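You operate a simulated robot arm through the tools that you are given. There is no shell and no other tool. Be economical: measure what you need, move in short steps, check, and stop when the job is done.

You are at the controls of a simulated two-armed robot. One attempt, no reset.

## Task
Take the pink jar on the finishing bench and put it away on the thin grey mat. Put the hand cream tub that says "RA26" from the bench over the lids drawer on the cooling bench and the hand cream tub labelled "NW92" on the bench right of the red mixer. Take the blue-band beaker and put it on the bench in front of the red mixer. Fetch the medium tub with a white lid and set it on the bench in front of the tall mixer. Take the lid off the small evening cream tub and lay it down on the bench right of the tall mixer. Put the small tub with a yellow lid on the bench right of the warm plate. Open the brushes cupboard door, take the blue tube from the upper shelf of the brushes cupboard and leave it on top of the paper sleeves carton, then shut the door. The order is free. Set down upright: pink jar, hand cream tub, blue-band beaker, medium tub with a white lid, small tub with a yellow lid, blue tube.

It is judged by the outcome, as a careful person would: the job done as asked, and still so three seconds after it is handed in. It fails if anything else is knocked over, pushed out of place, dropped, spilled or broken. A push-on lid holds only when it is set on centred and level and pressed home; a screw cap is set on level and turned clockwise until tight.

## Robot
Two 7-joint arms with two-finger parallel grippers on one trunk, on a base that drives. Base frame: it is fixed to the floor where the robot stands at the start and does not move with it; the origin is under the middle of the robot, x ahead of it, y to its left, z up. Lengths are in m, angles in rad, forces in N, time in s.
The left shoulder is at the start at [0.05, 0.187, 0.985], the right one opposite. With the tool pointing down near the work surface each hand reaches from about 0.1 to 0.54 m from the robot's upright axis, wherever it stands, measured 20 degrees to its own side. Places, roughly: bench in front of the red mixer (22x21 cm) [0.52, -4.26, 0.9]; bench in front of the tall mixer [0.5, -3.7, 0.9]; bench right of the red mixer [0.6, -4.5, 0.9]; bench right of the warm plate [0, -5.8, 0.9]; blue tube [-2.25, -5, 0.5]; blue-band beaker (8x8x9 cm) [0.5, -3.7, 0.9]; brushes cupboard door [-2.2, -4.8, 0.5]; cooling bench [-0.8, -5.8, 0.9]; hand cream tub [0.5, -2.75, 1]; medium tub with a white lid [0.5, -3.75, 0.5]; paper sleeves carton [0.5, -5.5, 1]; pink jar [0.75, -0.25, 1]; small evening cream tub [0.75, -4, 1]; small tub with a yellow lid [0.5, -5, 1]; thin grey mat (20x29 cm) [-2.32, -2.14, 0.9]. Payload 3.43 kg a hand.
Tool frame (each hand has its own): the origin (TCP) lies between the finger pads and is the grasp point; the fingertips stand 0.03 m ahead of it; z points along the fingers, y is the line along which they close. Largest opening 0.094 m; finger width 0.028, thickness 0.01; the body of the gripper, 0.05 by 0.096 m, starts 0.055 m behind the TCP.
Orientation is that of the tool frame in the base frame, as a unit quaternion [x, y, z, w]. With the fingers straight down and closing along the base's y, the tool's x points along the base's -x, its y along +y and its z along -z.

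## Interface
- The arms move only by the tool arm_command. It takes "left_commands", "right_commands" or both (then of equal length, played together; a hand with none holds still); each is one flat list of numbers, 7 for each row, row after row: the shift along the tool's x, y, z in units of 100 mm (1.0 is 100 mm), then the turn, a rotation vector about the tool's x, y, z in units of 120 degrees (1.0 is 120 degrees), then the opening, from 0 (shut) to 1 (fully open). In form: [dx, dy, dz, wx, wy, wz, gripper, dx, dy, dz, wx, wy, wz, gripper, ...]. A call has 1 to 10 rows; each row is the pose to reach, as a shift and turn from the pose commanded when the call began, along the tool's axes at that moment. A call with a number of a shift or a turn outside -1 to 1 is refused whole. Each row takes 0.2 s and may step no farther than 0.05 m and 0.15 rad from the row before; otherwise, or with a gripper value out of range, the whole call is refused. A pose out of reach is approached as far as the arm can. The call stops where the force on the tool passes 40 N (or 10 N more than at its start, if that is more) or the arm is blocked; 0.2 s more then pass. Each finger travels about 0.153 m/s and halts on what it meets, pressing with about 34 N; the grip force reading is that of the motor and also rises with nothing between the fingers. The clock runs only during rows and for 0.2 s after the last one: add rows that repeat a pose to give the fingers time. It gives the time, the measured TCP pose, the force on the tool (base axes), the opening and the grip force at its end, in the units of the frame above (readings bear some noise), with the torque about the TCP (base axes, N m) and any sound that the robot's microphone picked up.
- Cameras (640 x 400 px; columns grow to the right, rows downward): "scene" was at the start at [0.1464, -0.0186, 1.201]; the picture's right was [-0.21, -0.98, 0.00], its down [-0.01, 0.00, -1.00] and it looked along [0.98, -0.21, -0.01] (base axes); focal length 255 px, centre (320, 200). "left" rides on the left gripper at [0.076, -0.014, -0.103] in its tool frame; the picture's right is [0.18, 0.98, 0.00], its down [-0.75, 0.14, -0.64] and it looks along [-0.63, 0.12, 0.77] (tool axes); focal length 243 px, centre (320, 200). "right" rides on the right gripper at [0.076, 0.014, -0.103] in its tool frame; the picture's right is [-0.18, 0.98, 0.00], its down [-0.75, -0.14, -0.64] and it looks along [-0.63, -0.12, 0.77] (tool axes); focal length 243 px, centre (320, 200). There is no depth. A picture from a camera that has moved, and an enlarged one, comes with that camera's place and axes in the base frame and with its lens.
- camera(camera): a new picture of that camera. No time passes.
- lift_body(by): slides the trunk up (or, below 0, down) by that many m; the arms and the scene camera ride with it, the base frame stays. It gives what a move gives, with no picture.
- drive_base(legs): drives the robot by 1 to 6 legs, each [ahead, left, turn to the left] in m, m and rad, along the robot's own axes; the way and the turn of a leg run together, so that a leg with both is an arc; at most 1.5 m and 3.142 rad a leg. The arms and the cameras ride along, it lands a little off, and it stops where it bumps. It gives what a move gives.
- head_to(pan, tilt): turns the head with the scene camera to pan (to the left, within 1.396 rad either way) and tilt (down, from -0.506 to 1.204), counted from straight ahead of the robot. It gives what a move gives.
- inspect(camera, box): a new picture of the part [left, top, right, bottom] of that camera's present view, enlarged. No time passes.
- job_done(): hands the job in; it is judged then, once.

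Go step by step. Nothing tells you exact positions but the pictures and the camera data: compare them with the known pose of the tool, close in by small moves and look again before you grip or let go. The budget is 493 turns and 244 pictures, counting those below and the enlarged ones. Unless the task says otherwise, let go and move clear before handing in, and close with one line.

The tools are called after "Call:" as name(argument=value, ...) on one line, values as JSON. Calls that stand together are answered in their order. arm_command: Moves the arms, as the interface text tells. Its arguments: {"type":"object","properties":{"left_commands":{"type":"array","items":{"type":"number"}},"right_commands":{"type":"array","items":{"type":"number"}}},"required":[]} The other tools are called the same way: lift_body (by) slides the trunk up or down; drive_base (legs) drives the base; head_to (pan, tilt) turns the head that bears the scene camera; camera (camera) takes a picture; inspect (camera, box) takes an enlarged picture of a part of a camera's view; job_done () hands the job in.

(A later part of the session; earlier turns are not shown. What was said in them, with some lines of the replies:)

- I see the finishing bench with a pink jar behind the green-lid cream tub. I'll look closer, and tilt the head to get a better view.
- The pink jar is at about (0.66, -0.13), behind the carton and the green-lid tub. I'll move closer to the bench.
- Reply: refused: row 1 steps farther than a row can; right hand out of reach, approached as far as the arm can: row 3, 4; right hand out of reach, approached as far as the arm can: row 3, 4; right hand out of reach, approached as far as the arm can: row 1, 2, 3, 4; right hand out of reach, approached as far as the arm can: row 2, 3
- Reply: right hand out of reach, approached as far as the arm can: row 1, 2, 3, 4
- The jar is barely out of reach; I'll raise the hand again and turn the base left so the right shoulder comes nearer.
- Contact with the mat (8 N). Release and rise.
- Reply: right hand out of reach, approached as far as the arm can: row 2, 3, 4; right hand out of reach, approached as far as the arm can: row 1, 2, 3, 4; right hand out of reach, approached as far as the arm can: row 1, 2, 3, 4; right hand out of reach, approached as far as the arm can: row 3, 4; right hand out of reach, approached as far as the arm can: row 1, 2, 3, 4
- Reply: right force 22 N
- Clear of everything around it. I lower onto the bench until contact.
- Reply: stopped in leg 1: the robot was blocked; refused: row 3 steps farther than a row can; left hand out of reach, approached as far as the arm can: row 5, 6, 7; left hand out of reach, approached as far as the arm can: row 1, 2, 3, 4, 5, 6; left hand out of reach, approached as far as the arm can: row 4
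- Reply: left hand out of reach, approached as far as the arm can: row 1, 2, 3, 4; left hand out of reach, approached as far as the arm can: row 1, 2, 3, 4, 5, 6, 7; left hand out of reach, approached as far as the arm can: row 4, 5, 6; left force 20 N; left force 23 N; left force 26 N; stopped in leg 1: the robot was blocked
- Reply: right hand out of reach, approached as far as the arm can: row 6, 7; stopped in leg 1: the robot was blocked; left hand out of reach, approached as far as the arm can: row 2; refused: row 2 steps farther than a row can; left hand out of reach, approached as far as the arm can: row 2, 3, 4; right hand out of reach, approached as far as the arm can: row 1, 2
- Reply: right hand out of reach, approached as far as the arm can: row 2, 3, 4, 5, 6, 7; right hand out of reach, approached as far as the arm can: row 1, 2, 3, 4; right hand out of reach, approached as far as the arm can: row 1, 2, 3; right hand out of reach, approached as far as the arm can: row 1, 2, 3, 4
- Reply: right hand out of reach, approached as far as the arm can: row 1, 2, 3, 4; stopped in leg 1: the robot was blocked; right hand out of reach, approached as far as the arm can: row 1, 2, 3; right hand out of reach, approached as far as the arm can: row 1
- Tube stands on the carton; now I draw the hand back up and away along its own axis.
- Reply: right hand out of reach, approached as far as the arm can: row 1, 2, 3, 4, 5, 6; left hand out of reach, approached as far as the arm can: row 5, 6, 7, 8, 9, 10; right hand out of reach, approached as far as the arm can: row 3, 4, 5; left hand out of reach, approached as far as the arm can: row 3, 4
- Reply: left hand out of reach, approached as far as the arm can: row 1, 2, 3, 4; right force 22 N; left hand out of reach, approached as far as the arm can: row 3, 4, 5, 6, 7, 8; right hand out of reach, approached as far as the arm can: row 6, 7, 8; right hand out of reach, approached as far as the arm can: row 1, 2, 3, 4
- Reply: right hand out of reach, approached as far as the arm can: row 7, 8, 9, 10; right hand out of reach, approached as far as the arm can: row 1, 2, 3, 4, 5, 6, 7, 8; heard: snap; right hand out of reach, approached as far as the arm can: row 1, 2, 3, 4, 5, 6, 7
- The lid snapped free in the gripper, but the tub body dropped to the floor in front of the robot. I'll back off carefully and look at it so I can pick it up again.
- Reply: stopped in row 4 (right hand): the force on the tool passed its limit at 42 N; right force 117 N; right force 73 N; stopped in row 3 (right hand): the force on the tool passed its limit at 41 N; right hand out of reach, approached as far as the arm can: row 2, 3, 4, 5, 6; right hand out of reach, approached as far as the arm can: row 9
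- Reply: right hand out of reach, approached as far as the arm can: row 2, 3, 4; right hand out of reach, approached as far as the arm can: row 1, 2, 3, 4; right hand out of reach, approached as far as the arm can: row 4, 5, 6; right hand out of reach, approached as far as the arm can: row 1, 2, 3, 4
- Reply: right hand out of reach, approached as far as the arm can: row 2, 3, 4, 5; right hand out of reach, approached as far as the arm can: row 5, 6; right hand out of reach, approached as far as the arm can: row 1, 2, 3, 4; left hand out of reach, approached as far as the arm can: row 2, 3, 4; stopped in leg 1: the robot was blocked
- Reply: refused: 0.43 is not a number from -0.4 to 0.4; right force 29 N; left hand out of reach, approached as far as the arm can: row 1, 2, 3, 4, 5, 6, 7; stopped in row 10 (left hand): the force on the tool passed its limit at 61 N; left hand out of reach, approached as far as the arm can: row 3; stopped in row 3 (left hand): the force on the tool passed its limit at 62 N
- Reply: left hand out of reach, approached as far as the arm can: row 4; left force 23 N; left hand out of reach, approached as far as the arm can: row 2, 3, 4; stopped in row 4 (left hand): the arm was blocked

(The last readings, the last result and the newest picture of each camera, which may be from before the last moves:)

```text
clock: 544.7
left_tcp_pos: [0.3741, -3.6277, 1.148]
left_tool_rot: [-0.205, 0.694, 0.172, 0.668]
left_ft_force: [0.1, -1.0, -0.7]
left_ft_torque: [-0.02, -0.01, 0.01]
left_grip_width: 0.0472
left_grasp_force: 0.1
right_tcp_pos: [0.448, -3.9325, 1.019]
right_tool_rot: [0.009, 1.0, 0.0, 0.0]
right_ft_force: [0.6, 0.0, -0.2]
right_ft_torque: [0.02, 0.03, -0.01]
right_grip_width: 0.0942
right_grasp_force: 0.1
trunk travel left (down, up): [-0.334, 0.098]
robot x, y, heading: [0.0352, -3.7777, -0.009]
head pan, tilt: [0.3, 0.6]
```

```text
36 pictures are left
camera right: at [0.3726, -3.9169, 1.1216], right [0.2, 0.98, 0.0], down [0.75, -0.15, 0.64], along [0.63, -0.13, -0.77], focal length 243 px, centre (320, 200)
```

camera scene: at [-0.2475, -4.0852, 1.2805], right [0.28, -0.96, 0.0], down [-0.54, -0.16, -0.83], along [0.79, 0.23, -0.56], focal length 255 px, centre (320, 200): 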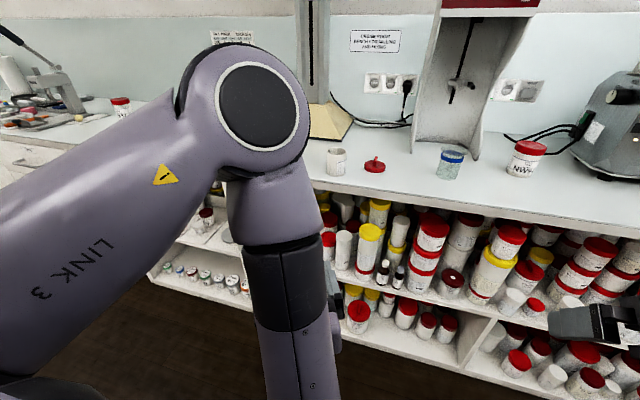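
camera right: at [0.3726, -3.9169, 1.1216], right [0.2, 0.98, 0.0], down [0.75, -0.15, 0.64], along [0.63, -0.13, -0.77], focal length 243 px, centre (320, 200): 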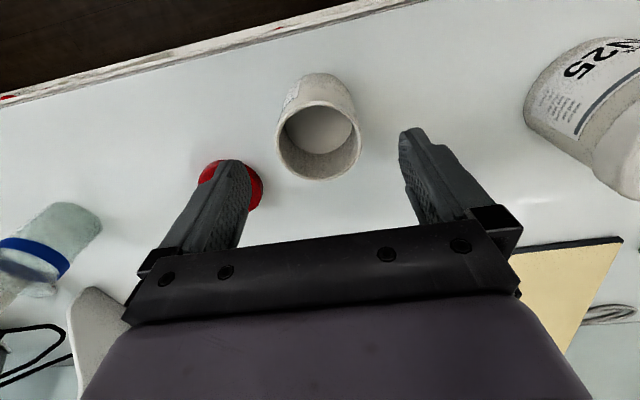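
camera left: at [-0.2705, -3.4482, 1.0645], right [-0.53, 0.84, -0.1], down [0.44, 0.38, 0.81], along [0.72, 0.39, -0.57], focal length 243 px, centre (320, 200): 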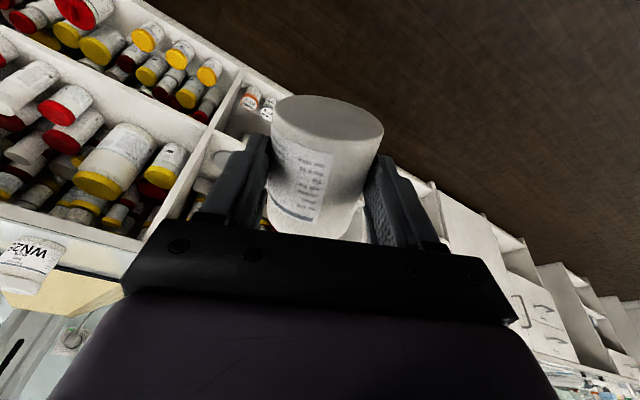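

Call:
arm_command(right_commands=[-0.03, -0.02, 0.4, 0, 0, 0, 1, -0.03, -0.02, 0.78, 0, 0, 0, 1, -0.03, -0.02, 0.78, 0, 0, 0, 0.6, -0.03, -0.02, 0.78, 0, 0, 0, 0.45, -0.03, -0.02, 0.78, 0, 0, 0, 0.4])

Call:
arm_command(right_commands=[0, 0, -0.4, 0, 0, 0, 0.4, 0, 0, -0.8, 0, 0, 0, 0.4, 0, 0, -1, 0, 0, 0, 0.4, 0, 0, -1, 0, 0, 0, 0.4])

```text
clock: 545.9
left_tcp_pos: [0.3745, -3.6297, 1.1473]
left_tool_rot: [-0.205, 0.694, 0.172, 0.668]
left_ft_force: [-0.1, 0.4, 0.1]
left_ft_torque: [-0.02, -0.02, -0.02]
left_grip_width: 0.047
left_grasp_force: 0.1
right_tcp_pos: [0.4509, -3.9364, 0.9395]
right_tool_rot: [0.01, 1.0, 0.0, 0.001]
right_ft_force: [1.1, -0.7, -0.3]
right_ft_torque: [0.02, 0.0, -0.01]
right_grip_width: 0.0618
right_grasp_force: 34.2
trunk travel left (down, up): [-0.334, 0.098]
robot x, y, heading: [0.0341, -3.7779, -0.015]
head pan, tilt: [0.3, 0.6]
```

```text
clock: 546.9
left_tcp_pos: [0.3743, -3.6286, 1.1475]
left_tool_rot: [-0.206, 0.694, 0.172, 0.668]
left_ft_force: [0.1, 0.3, -0.3]
left_ft_torque: [-0.01, -0.02, 0.02]
left_grip_width: 0.047
left_grasp_force: 0.1
right_tcp_pos: [0.4514, -3.9355, 1.0424]
right_tool_rot: [0.009, 1.0, 0.0, -0.001]
right_ft_force: [0.3, 0.4, -1.5]
right_ft_torque: [0.0, 0.0, 0.01]
right_grip_width: 0.0616
right_grasp_force: 34.0
trunk travel left (down, up): [-0.334, 0.098]
robot x, y, heading: [0.0344, -3.776, -0.011]
head pan, tilt: [0.3, 0.6]
```

Call:
drive_base(legs=[[0.04, -0.174, 0], [0, 0, 0.61]])

Call:
arm_command(right_commands=[0, -0.35, 0, 0, 0, 0, 0.4, 0, -0.7, 0, 0, 0, 0, 0.4, -0.05, -1, 0, 0, 0, 0, 0.4, -0.1, -1, 0, 0, 0, 0, 0.4])

Call:
arm_command(right_commands=[0, -0.35, 0, 0, 0, 0, 0.4, 0, -0.7, 0, 0, 0, 0, 0.4, -0.05, -1, 0, 0, 0, 0, 0.4, -0.1, -1, 0, 0, 0, 0, 0.4])

Call:
camera(camera="scene")

```text
clock: 550.7
left_tcp_pos: [0.2683, -3.6345, 1.1474]
left_tool_rot: [-0.402, 0.602, 0.362, 0.587]
left_ft_force: [1.0, -0.6, 0.5]
left_ft_torque: [-0.01, 0.01, 0.0]
left_grip_width: 0.047
left_grasp_force: 0.0
right_tcp_pos: [0.5056, -3.8443, 1.0416]
right_tool_rot: [-0.286, 0.958, -0.001, 0.001]
right_ft_force: [-0.1, -0.6, -0.5]
right_ft_torque: [-0.02, -0.01, -0.02]
right_grip_width: 0.0615
right_grasp_force: 33.6
trunk travel left (down, up): [-0.334, 0.098]
robot x, y, heading: [0.0677, -3.9502, 0.591]
head pan, tilt: [0.3, 0.6]
```

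```text
clock: 551.7
left_tcp_pos: [0.2691, -3.6337, 1.1472]
left_tool_rot: [-0.404, 0.601, 0.364, 0.586]
left_ft_force: [-0.3, 0.1, 0.5]
left_ft_torque: [-0.02, 0.03, 0.01]
left_grip_width: 0.0471
left_grasp_force: 0.0
right_tcp_pos: [0.5682, -3.9242, 1.0408]
right_tool_rot: [-0.287, 0.958, -0.001, 0.001]
right_ft_force: [-0.1, -0.6, -0.6]
right_ft_torque: [0.04, -0.04, 0.02]
right_grip_width: 0.0614
right_grasp_force: 34.1
trunk travel left (down, up): [-0.334, 0.098]
robot x, y, heading: [0.0733, -3.9507, 0.596]
head pan, tilt: [0.3, 0.6]
```

```text
clock: 552.7
left_tcp_pos: [0.2689, -3.6346, 1.1475]
left_tool_rot: [-0.404, 0.602, 0.363, 0.586]
left_ft_force: [0.1, -0.6, 0.6]
left_ft_torque: [0.0, -0.01, 0.0]
left_grip_width: 0.0469
left_grasp_force: 0.1
right_tcp_pos: [0.6324, -3.9991, 1.0414]
right_tool_rot: [-0.288, 0.958, -0.001, 0.0]
right_ft_force: [-1.1, -0.5, -0.2]
right_ft_torque: [-0.01, 0.0, 0.03]
right_grip_width: 0.0616
right_grasp_force: 33.6
trunk travel left (down, up): [-0.334, 0.098]
robot x, y, heading: [0.0719, -3.9499, 0.588]
head pan, tilt: [0.3, 0.6]
```

```text
35 pictures are left
camera scene: at [0.1758, -3.847, 1.2804], right [0.78, -0.63, 0.0], down [-0.36, -0.44, -0.82], along [0.52, 0.64, -0.57], focal length 255 px, centre (320, 200)
```

scene: 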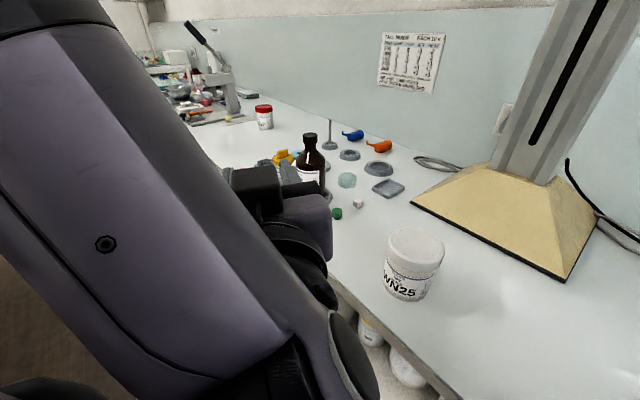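

Call:
arm_command(right_commands=[-0.08, -0.31, 0.2, 0, 0, 0, 0.4, -0.08, -0.31, 0.6, 0, 0, 0, 0.4, -0.08, -0.31, 0.9, 0, 0, 0, 0.4, -0.08, -0.31, 0.98, 0, 0, 0, 0.4])

Call:
arm_command(right_commands=[0, 0, 0.02, 0, 0, 0, 0.4, 0, 0, 0.04, 0, 0, 0, 0.4, 0, 0, 0.06, 0, 0, 0, 0.4])

```text
clock: 553.7
left_tcp_pos: [0.2699, -3.6354, 1.1471]
left_tool_rot: [-0.402, 0.603, 0.361, 0.587]
left_ft_force: [0.1, 0.2, -0.3]
left_ft_torque: [0.01, -0.01, 0.02]
left_grip_width: 0.047
left_grasp_force: 0.0
right_tcp_pos: [0.6575, -4.0227, 0.9422]
right_tool_rot: [-0.286, 0.958, -0.001, 0.0]
right_ft_force: [0.3, -0.2, -1.5]
right_ft_torque: [-0.03, 0.02, -0.01]
right_grip_width: 0.0615
right_grasp_force: 34.5
trunk travel left (down, up): [-0.334, 0.098]
robot x, y, heading: [0.07, -3.946, 0.589]
head pan, tilt: [0.3, 0.6]
```

```text
clock: 554.5
left_tcp_pos: [0.2682, -3.6346, 1.1492]
left_tool_rot: [-0.402, 0.602, 0.362, 0.587]
left_ft_force: [0.0, -0.2, -0.2]
left_ft_torque: [0.0, 0.04, 0.02]
left_grip_width: 0.047
left_grasp_force: 0.0
right_tcp_pos: [0.6571, -4.0222, 0.9408]
right_tool_rot: [-0.287, 0.958, -0.001, 0.003]
right_ft_force: [1.4, -4.3, 16.8]
right_ft_torque: [-0.14, 0.39, 0.08]
right_grip_width: 0.0613
right_grasp_force: 33.3
trunk travel left (down, up): [-0.334, 0.098]
robot x, y, heading: [0.0719, -3.9545, 0.593]
head pan, tilt: [0.3, 0.6]
```

Call:
arm_command(right_commands=[0, 0, -0.02, 0, 0, 0, 0.65, 0, 0, -0.02, 0, 0, 0, 0.8, 0, 0, -0.02, 0, 0, 0, 0.9, 0, 0, -0.4, 0, 0, 0, 0.9, 0, 0, -0.8, 0, 0, 0, 0.9, 0, 0, -1, 0, 0, 0, 0.9])

Call:
camera(camera="right")

```text
clock: 555.9
left_tcp_pos: [0.2683, -3.6336, 1.1486]
left_tool_rot: [-0.402, 0.602, 0.362, 0.587]
left_ft_force: [0.3, 0.3, -0.1]
left_ft_torque: [0.0, 0.01, -0.03]
left_grip_width: 0.047
left_grasp_force: 0.2
right_tcp_pos: [0.656, -4.0214, 1.0367]
right_tool_rot: [-0.287, 0.958, 0.0, -0.001]
right_ft_force: [0.3, -0.7, -1.0]
right_ft_torque: [0.0, 0.01, 0.01]
right_grip_width: 0.0847
right_grasp_force: 0.0
trunk travel left (down, up): [-0.334, 0.098]
robot x, y, heading: [0.0708, -3.9494, 0.59]
head pan, tilt: [0.3, 0.6]
```

```text
34 pictures are left
camera right: at [0.5846, -4.0518, 1.1398], right [-0.39, 0.92, 0.0], down [0.71, 0.3, 0.64], along [0.59, 0.25, -0.77], focal length 243 px, centre (320, 200)
```

right: 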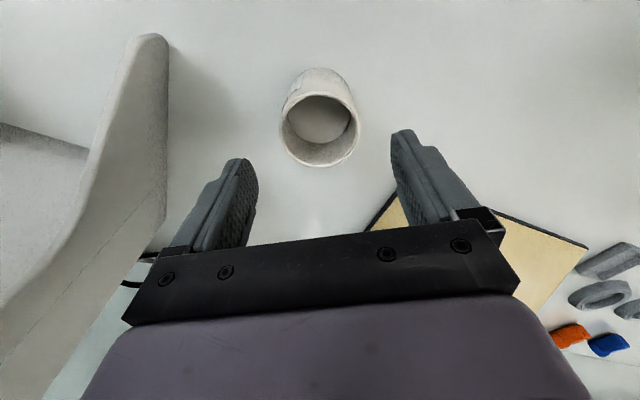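

Call:
arm_command(right_commands=[0.2, 0.3, -0.2, 0, 0, 0, 0.5, 0.4, 0.6, -0.4, 0, 0, 0, 0.3, 0.5, 0.9, -0.6, 0, 0, 0, 0, 0.5, 1, -0.8, 0, 0, 0, 0])

Call:
drive_base(legs=[[-0.5, 0, 0], [0, 0, 2.55], [0.5, 0, 0]])

Call:
head_to(pan=0.2, tilt=0.5)

Call:
camera(camera="scene")

```text
clock: 556.9
left_tcp_pos: [0.2694, -3.6336, 1.1477]
left_tool_rot: [-0.403, 0.603, 0.361, 0.587]
left_ft_force: [1.3, -0.5, -0.4]
left_ft_torque: [0.02, -0.02, -0.01]
left_grip_width: 0.047
left_grasp_force: 0.1
right_tcp_pos: [0.5578, -3.965, 1.118]
right_tool_rot: [-0.286, 0.958, -0.001, 0.0]
right_ft_force: [0.1, -0.1, 0.6]
right_ft_torque: [0.01, 0.01, 0.02]
right_grip_width: 0.0001
right_grasp_force: 33.2
trunk travel left (down, up): [-0.334, 0.098]
robot x, y, heading: [0.0719, -3.9465, 0.591]
head pan, tilt: [0.3, 0.6]
```

```text
clock: 568.5
left_tcp_pos: [-1.1903, -4.3841, 1.1478]
left_tool_rot: [0.693, 0.21, -0.666, 0.176]
left_ft_force: [-0.5, 0.1, -0.1]
left_ft_torque: [-0.02, -0.02, -0.02]
left_grip_width: 0.0469
left_grasp_force: 0.0
right_tcp_pos: [-1.2471, -3.9481, 1.1175]
right_tool_rot: [1.0, -0.002, -0.001, 0.0]
right_ft_force: [-0.7, -0.5, -0.1]
right_ft_torque: [0.06, -0.05, 0.0]
right_grip_width: 0.0
right_grasp_force: 32.9
trunk travel left (down, up): [-0.334, 0.098]
robot x, y, heading: [-0.851, -4.2325, -3.136]
head pan, tilt: [0.3, 0.6]
```

```text
clock: 569.1
left_tcp_pos: [-1.1899, -4.3837, 1.1483]
left_tool_rot: [0.693, 0.212, -0.666, 0.178]
left_ft_force: [-0.9, 0.2, -0.2]
left_ft_torque: [0.0, -0.01, 0.0]
left_grip_width: 0.0466
left_grasp_force: 0.1
right_tcp_pos: [-1.2463, -3.9485, 1.1175]
right_tool_rot: [1.0, -0.002, 0.0, -0.001]
right_ft_force: [0.0, 0.6, 0.5]
right_ft_torque: [-0.02, 0.0, 0.01]
right_grip_width: 0.0
right_grasp_force: 33.2
trunk travel left (down, up): [-0.334, 0.098]
robot x, y, heading: [-0.85, -4.2278, -3.137]
head pan, tilt: [0.201, 0.499]
```

```text
33 pictures are left
camera scene: at [-0.9989, -4.2487, 1.2895], right [-0.2, 0.98, 0.0], down [0.47, 0.1, -0.88], along [-0.86, -0.18, -0.48], focal length 255 px, centre (320, 200)
```

scene: 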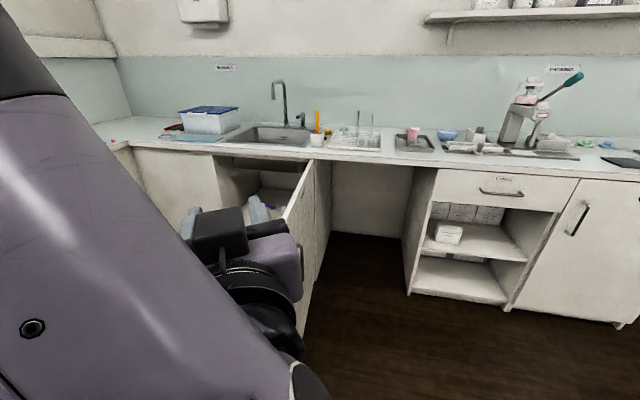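

Call:
lift_body(by=-0.33)

Call:
arm_command(right_commands=[-0.1, 0, 0, 0, -0.07, 0, 0, -0.2, 0, 0, 0, -0.14, 0, 0, -0.3, 0, 0.1, 0, -0.21, 0, 0, -0.4, 0, 0.2, 0, -0.28, 0, 0, -0.5, 0, 0.4, 0, -0.35, 0, 0, -0.6, 0, 0.6, 0, -0.39, 0, 0, -0.6, 0, 0.9, 0, -0.39, 0, 0, -0.6, 0, 1, 0, -0.39, 0, 0])

Call:
camera(camera="scene")

```text
clock: 572.4
left_tcp_pos: [-1.1899, -4.3835, 0.8187]
left_tool_rot: [0.693, 0.211, -0.666, 0.177]
left_ft_force: [-0.3, -0.8, 0.1]
left_ft_torque: [0.0, 0.01, -0.01]
left_grip_width: 0.0467
left_grasp_force: 0.1
right_tcp_pos: [-1.2464, -3.9468, 0.7877]
right_tool_rot: [1.0, -0.002, 0.0, -0.001]
right_ft_force: [0.3, -0.2, -0.2]
right_ft_torque: [0.02, 0.0, 0.0]
right_grip_width: 0.0001
right_grasp_force: 32.8
trunk travel left (down, up): [-0.004, 0.428]
robot x, y, heading: [-0.8498, -4.2319, -3.136]
head pan, tilt: [0.201, 0.499]
```

```text
clock: 574.2
left_tcp_pos: [-1.1889, -4.3831, 0.8181]
left_tool_rot: [0.693, 0.212, -0.666, 0.178]
left_ft_force: [0.4, 0.0, -0.1]
left_ft_torque: [-0.02, 0.0, -0.01]
left_grip_width: 0.0472
left_grasp_force: 0.0
right_tcp_pos: [-1.3086, -3.9474, 0.6871]
right_tool_rot: [0.918, -0.002, -0.397, -0.001]
right_ft_force: [-0.6, 1.0, -0.5]
right_ft_torque: [0.02, 0.01, -0.01]
right_grip_width: 0.0
right_grasp_force: 32.8
trunk travel left (down, up): [-0.004, 0.428]
robot x, y, heading: [-0.8509, -4.2332, -3.135]
head pan, tilt: [0.201, 0.499]
```

```text
32 pictures are left
camera scene: at [-0.9989, -4.2486, 0.9595], right [-0.2, 0.98, 0.0], down [0.47, 0.1, -0.88], along [-0.86, -0.18, -0.48], focal length 255 px, centre (320, 200)
```

scene: 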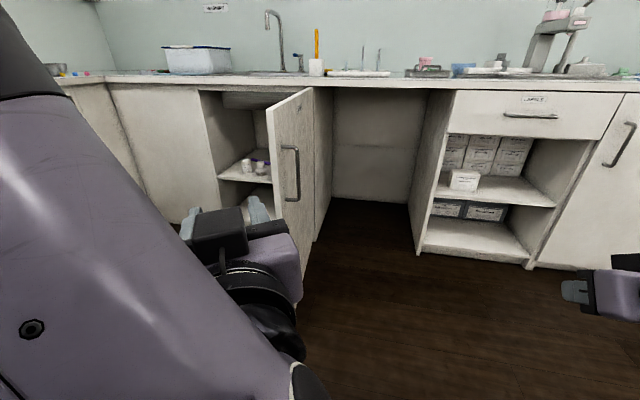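

Call:
arm_command(right_commands=[-0.25, 0, 0.25, 0, 0, 0, 0, -0.5, 0, 0.5, 0, 0, 0, 0, -0.75, 0, 0.8, 0, 0, 0, 0, -0.95, 0, 1, 0, 0, 0, 0])

Call:
drive_base(legs=[[0.3, 0, 0]])

Call:
camera(camera="scene")

```text
clock: 575.2
left_tcp_pos: [-1.1891, -4.3833, 0.8168]
left_tool_rot: [0.693, 0.211, -0.666, 0.177]
left_ft_force: [0.3, 0.7, 0.7]
left_ft_torque: [-0.03, -0.02, -0.01]
left_grip_width: 0.0469
left_grasp_force: 0.0
right_tcp_pos: [-1.4472, -3.9465, 0.6878]
right_tool_rot: [0.917, -0.002, -0.398, -0.001]
right_ft_force: [0.8, -0.2, 0.8]
right_ft_torque: [0.04, -0.01, -0.02]
right_grip_width: 0.0003
right_grasp_force: 32.7
trunk travel left (down, up): [-0.004, 0.428]
robot x, y, heading: [-0.8514, -4.2327, -3.136]
head pan, tilt: [0.201, 0.499]
```

```text
clock: 577.2
left_tcp_pos: [-1.4862, -4.3871, 0.8177]
left_tool_rot: [0.692, 0.212, -0.666, 0.178]
left_ft_force: [0.2, 0.3, 0.1]
left_ft_torque: [0.02, 0.0, 0.01]
left_grip_width: 0.0473
left_grasp_force: 0.0
right_tcp_pos: [-1.7447, -3.9502, 0.6886]
right_tool_rot: [0.917, 0.0, -0.398, 0.0]
right_ft_force: [0.3, -0.5, 1.7]
right_ft_torque: [0.03, -0.02, 0.01]
right_grip_width: 0.0
right_grasp_force: 32.9
trunk travel left (down, up): [-0.004, 0.428]
robot x, y, heading: [-1.1453, -4.2321, -3.133]
head pan, tilt: [0.201, 0.499]
```

```text
31 pictures are left
camera scene: at [-1.296, -4.251, 0.9595], right [-0.21, 0.98, 0.0], down [0.47, 0.1, -0.88], along [-0.86, -0.18, -0.48], focal length 255 px, centre (320, 200)
```

scene: 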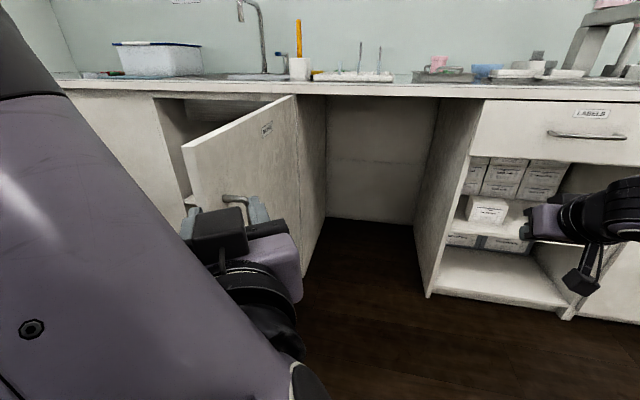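

Call:
drive_base(legs=[[-0.03, 0, 0], [0, 0.5, 0], [0, 0.34, 0]])

Call:
camera(camera="scene")

```text
clock: 585.7
left_tcp_pos: [-1.4522, -5.2211, 0.8179]
left_tool_rot: [0.692, 0.212, -0.666, 0.178]
left_ft_force: [-0.5, 0.2, 0.4]
left_ft_torque: [-0.05, 0.0, 0.01]
left_grip_width: 0.0471
left_grasp_force: 0.0
right_tcp_pos: [-1.7089, -4.7834, 0.6892]
right_tool_rot: [0.918, -0.002, -0.397, -0.001]
right_ft_force: [-0.5, 0.5, 0.8]
right_ft_torque: [-0.01, 0.04, -0.01]
right_grip_width: 0.0001
right_grasp_force: 33.0
trunk travel left (down, up): [-0.004, 0.428]
robot x, y, heading: [-1.1123, -5.0686, -3.135]
head pan, tilt: [0.201, 0.499]
```

```text
30 pictures are left
camera scene: at [-1.261, -5.086, 0.9595], right [-0.21, 0.98, 0.0], down [0.47, 0.1, -0.88], along [-0.86, -0.18, -0.48], focal length 255 px, centre (320, 200)
```

scene: 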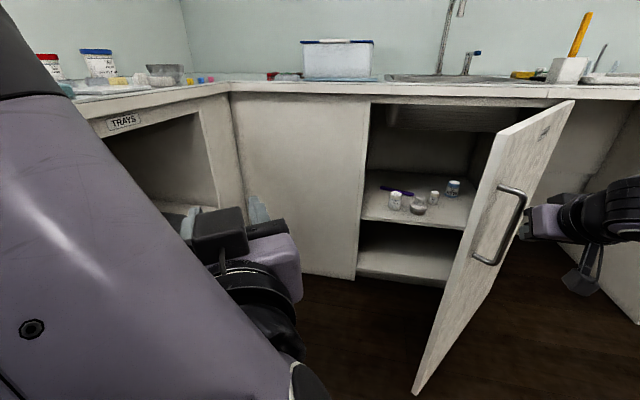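

Call:
drive_base(legs=[[0.3, 0.05, 0], [0.1, 0, 0]])

Call:
camera(camera="scene")

```text
clock: 588.5
left_tcp_pos: [-1.8527, -5.2709, 0.8179]
left_tool_rot: [0.693, 0.211, -0.666, 0.176]
left_ft_force: [-1.1, 0.2, 0.8]
left_ft_torque: [0.0, 0.02, 0.01]
left_grip_width: 0.0469
left_grasp_force: 0.0
right_tcp_pos: [-2.1092, -4.8325, 0.6874]
right_tool_rot: [0.917, -0.003, -0.398, -0.002]
right_ft_force: [-0.2, 0.1, 0.3]
right_ft_torque: [-0.02, 0.03, -0.01]
right_grip_width: 0.0
right_grasp_force: 33.5
trunk travel left (down, up): [-0.004, 0.428]
robot x, y, heading: [-1.5126, -5.12, -3.134]
head pan, tilt: [0.201, 0.499]
```

```text
29 pictures are left
camera scene: at [-1.6617, -5.1367, 0.9595], right [-0.2, 0.98, 0.0], down [0.47, 0.1, -0.88], along [-0.86, -0.18, -0.48], focal length 255 px, centre (320, 200)
```

scene: 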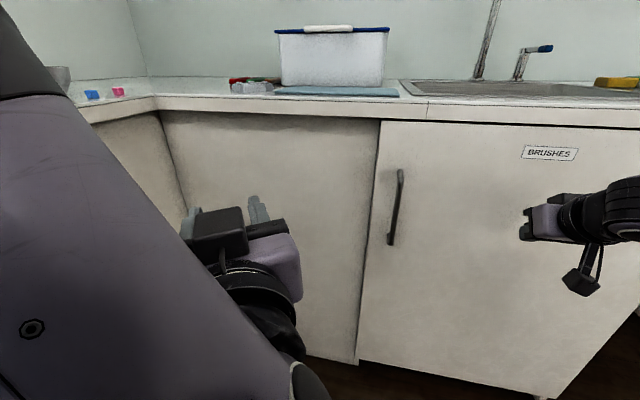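

Call:
arm_command(right_commands=[-0.14, 0, 0.15, 0, 0, 0, 0, -0.27, 0, 0.29, 0, 0, 0, 0, -0.4, 0, 0.43, 0, 0, 0, 0, -0.48, 0, 0.52, 0, 0, 0, 0])

Call:
inspect(camera="scene", box=[340, 100, 560, 240])

```text
clock: 589.1
left_tcp_pos: [-1.8527, -5.2716, 0.8177]
left_tool_rot: [0.694, 0.21, -0.666, 0.175]
left_ft_force: [0.5, 0.3, -0.3]
left_ft_torque: [0.05, -0.02, -0.02]
left_grip_width: 0.047
left_grasp_force: 0.1
right_tcp_pos: [-2.1437, -4.8313, 0.6868]
right_tool_rot: [0.919, -0.003, -0.395, -0.001]
right_ft_force: [14.8, 0.5, 7.0]
right_ft_torque: [-0.03, 0.03, 0.06]
right_grip_width: 0.0003
right_grasp_force: 33.5
trunk travel left (down, up): [-0.004, 0.428]
robot x, y, heading: [-1.511, -5.1129, -3.148]
head pan, tilt: [0.201, 0.499]
stopped in row 3 (right hand): the force on the tool passed its limit at 53 N (the readings are from after the stop); the commanded pose is now the measured one
```

```text
2.86 times, centred on (450, 170) of scene
camera zoom: at [-1.6606, -5.1367, 0.9599], right [-0.2, 0.98, 0.0], down [0.47, 0.1, -0.88], along [-0.86, -0.18, -0.48], focal length 727 px, centre (-51, 286)
```

zoom: 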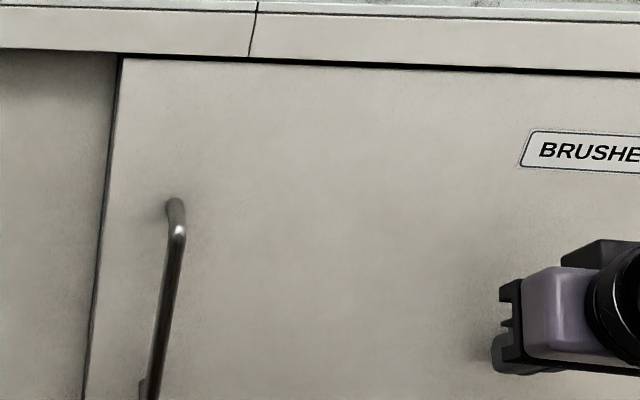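

Call:
drive_base(legs=[[-0.75, -0.4, 0]])

Call:
lift_body(by=0.35)

Call:
camera(camera="scene")

Call:
drive_base(legs=[[0, 0, -3.0]])

Call:
head_to(pan=-0.2, tilt=0.35)

Call:
camera(camera="scene")

```text
clock: 593.7
left_tcp_pos: [-1.0947, -4.8657, 0.8168]
left_tool_rot: [0.693, 0.209, -0.667, 0.176]
left_ft_force: [0.0, 0.7, -0.9]
left_ft_torque: [-0.01, -0.01, -0.03]
left_grip_width: 0.0469
left_grasp_force: 0.0
right_tcp_pos: [-1.3868, -4.4263, 0.6856]
right_tool_rot: [0.919, -0.006, -0.394, -0.004]
right_ft_force: [0.2, -1.1, -0.2]
right_ft_torque: [0.0, 0.02, -0.04]
right_grip_width: 0.0
right_grasp_force: 33.0
trunk travel left (down, up): [-0.004, 0.428]
robot x, y, heading: [-0.7562, -4.7145, 3.136]
head pan, tilt: [0.201, 0.499]
```

```text
clock: 597.1
left_tcp_pos: [-1.0946, -4.8644, 1.167]
left_tool_rot: [0.694, 0.21, -0.666, 0.176]
left_ft_force: [-0.1, 0.0, 0.4]
left_ft_torque: [0.02, 0.02, 0.0]
left_grip_width: 0.0467
left_grasp_force: 0.0
right_tcp_pos: [-1.3871, -4.4263, 1.0349]
right_tool_rot: [0.919, -0.005, -0.395, -0.003]
right_ft_force: [0.9, -0.8, 0.9]
right_ft_torque: [0.02, 0.03, 0.03]
right_grip_width: 0.0002
right_grasp_force: 33.3
trunk travel left (down, up): [-0.354, 0.078]
robot x, y, heading: [-0.7559, -4.7135, 3.144]
head pan, tilt: [0.201, 0.499]
```

```text
27 pictures are left
camera scene: at [-0.9041, -4.7316, 1.3095], right [-0.2, 0.98, 0.0], down [0.47, 0.09, -0.88], along [-0.86, -0.17, -0.48], focal length 255 px, centre (320, 200)
```

scene: 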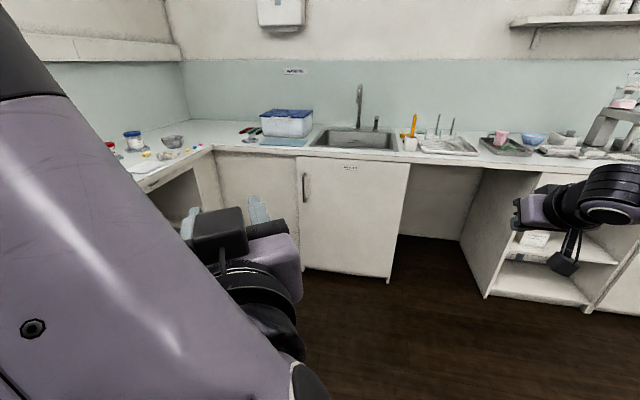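

```text
clock: 604.6
left_tcp_pos: [-0.4335, -4.5325, 1.1673]
left_tool_rot: [-0.242, 0.683, 0.206, 0.657]
left_ft_force: [0.2, 1.0, 0.3]
left_ft_torque: [0.01, 0.03, 0.01]
left_grip_width: 0.047
left_grasp_force: 0.1
right_tcp_pos: [-0.1025, -4.9425, 1.0356]
right_tool_rot: [-0.038, 0.919, 0.016, 0.393]
right_ft_force: [0.1, -0.1, 0.0]
right_ft_torque: [0.01, 0.0, 0.02]
right_grip_width: 0.0
right_grasp_force: 32.6
trunk travel left (down, up): [-0.354, 0.078]
robot x, y, heading: [-0.7574, -4.7119, 0.091]
head pan, tilt: [0.201, 0.499]
```

```text
clock: 605.5
left_tcp_pos: [-0.4329, -4.5322, 1.1668]
left_tool_rot: [-0.242, 0.683, 0.206, 0.657]
left_ft_force: [-0.1, 0.8, 0.2]
left_ft_torque: [0.01, 0.01, 0.0]
left_grip_width: 0.0473
left_grasp_force: 0.1
right_tcp_pos: [-0.102, -4.9422, 1.036]
right_tool_rot: [-0.038, 0.918, 0.016, 0.393]
right_ft_force: [-0.8, 0.7, 1.0]
right_ft_torque: [0.02, 0.02, 0.01]
right_grip_width: 0.0002
right_grasp_force: 33.3
trunk travel left (down, up): [-0.354, 0.078]
robot x, y, heading: [-0.7581, -4.7112, 0.092]
head pan, tilt: [-0.201, 0.351]
```

```text
26 pictures are left
camera scene: at [-0.6057, -4.7183, 1.3232], right [-0.11, -0.99, 0.0], down [-0.34, 0.04, -0.94], along [0.93, -0.1, -0.34], focal length 255 px, centre (320, 200)
```

scene: 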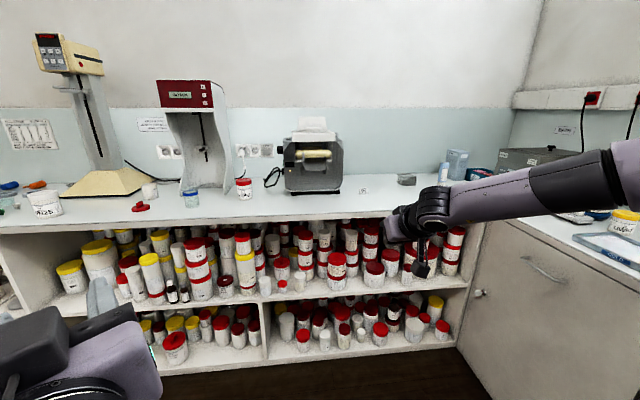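

Everything I can see from here looks right. The tube is upright on the carton, NW92 and the blue-band beaker are by the red mixer, WN25 is in front of the tall mixer, the evening cream lid lies on the bench, and the door is shut. I'm handing in now.

Call:
job_done()

```text
The job is handed in.
```

The job is handed in with every item placed as asked and the brushes cupboard shut. One thing went wrong on the way: the open evening cream tub fell when its lid snapped free. It landed against the robot, and I picked it up and stood it back upright at about its original spot.
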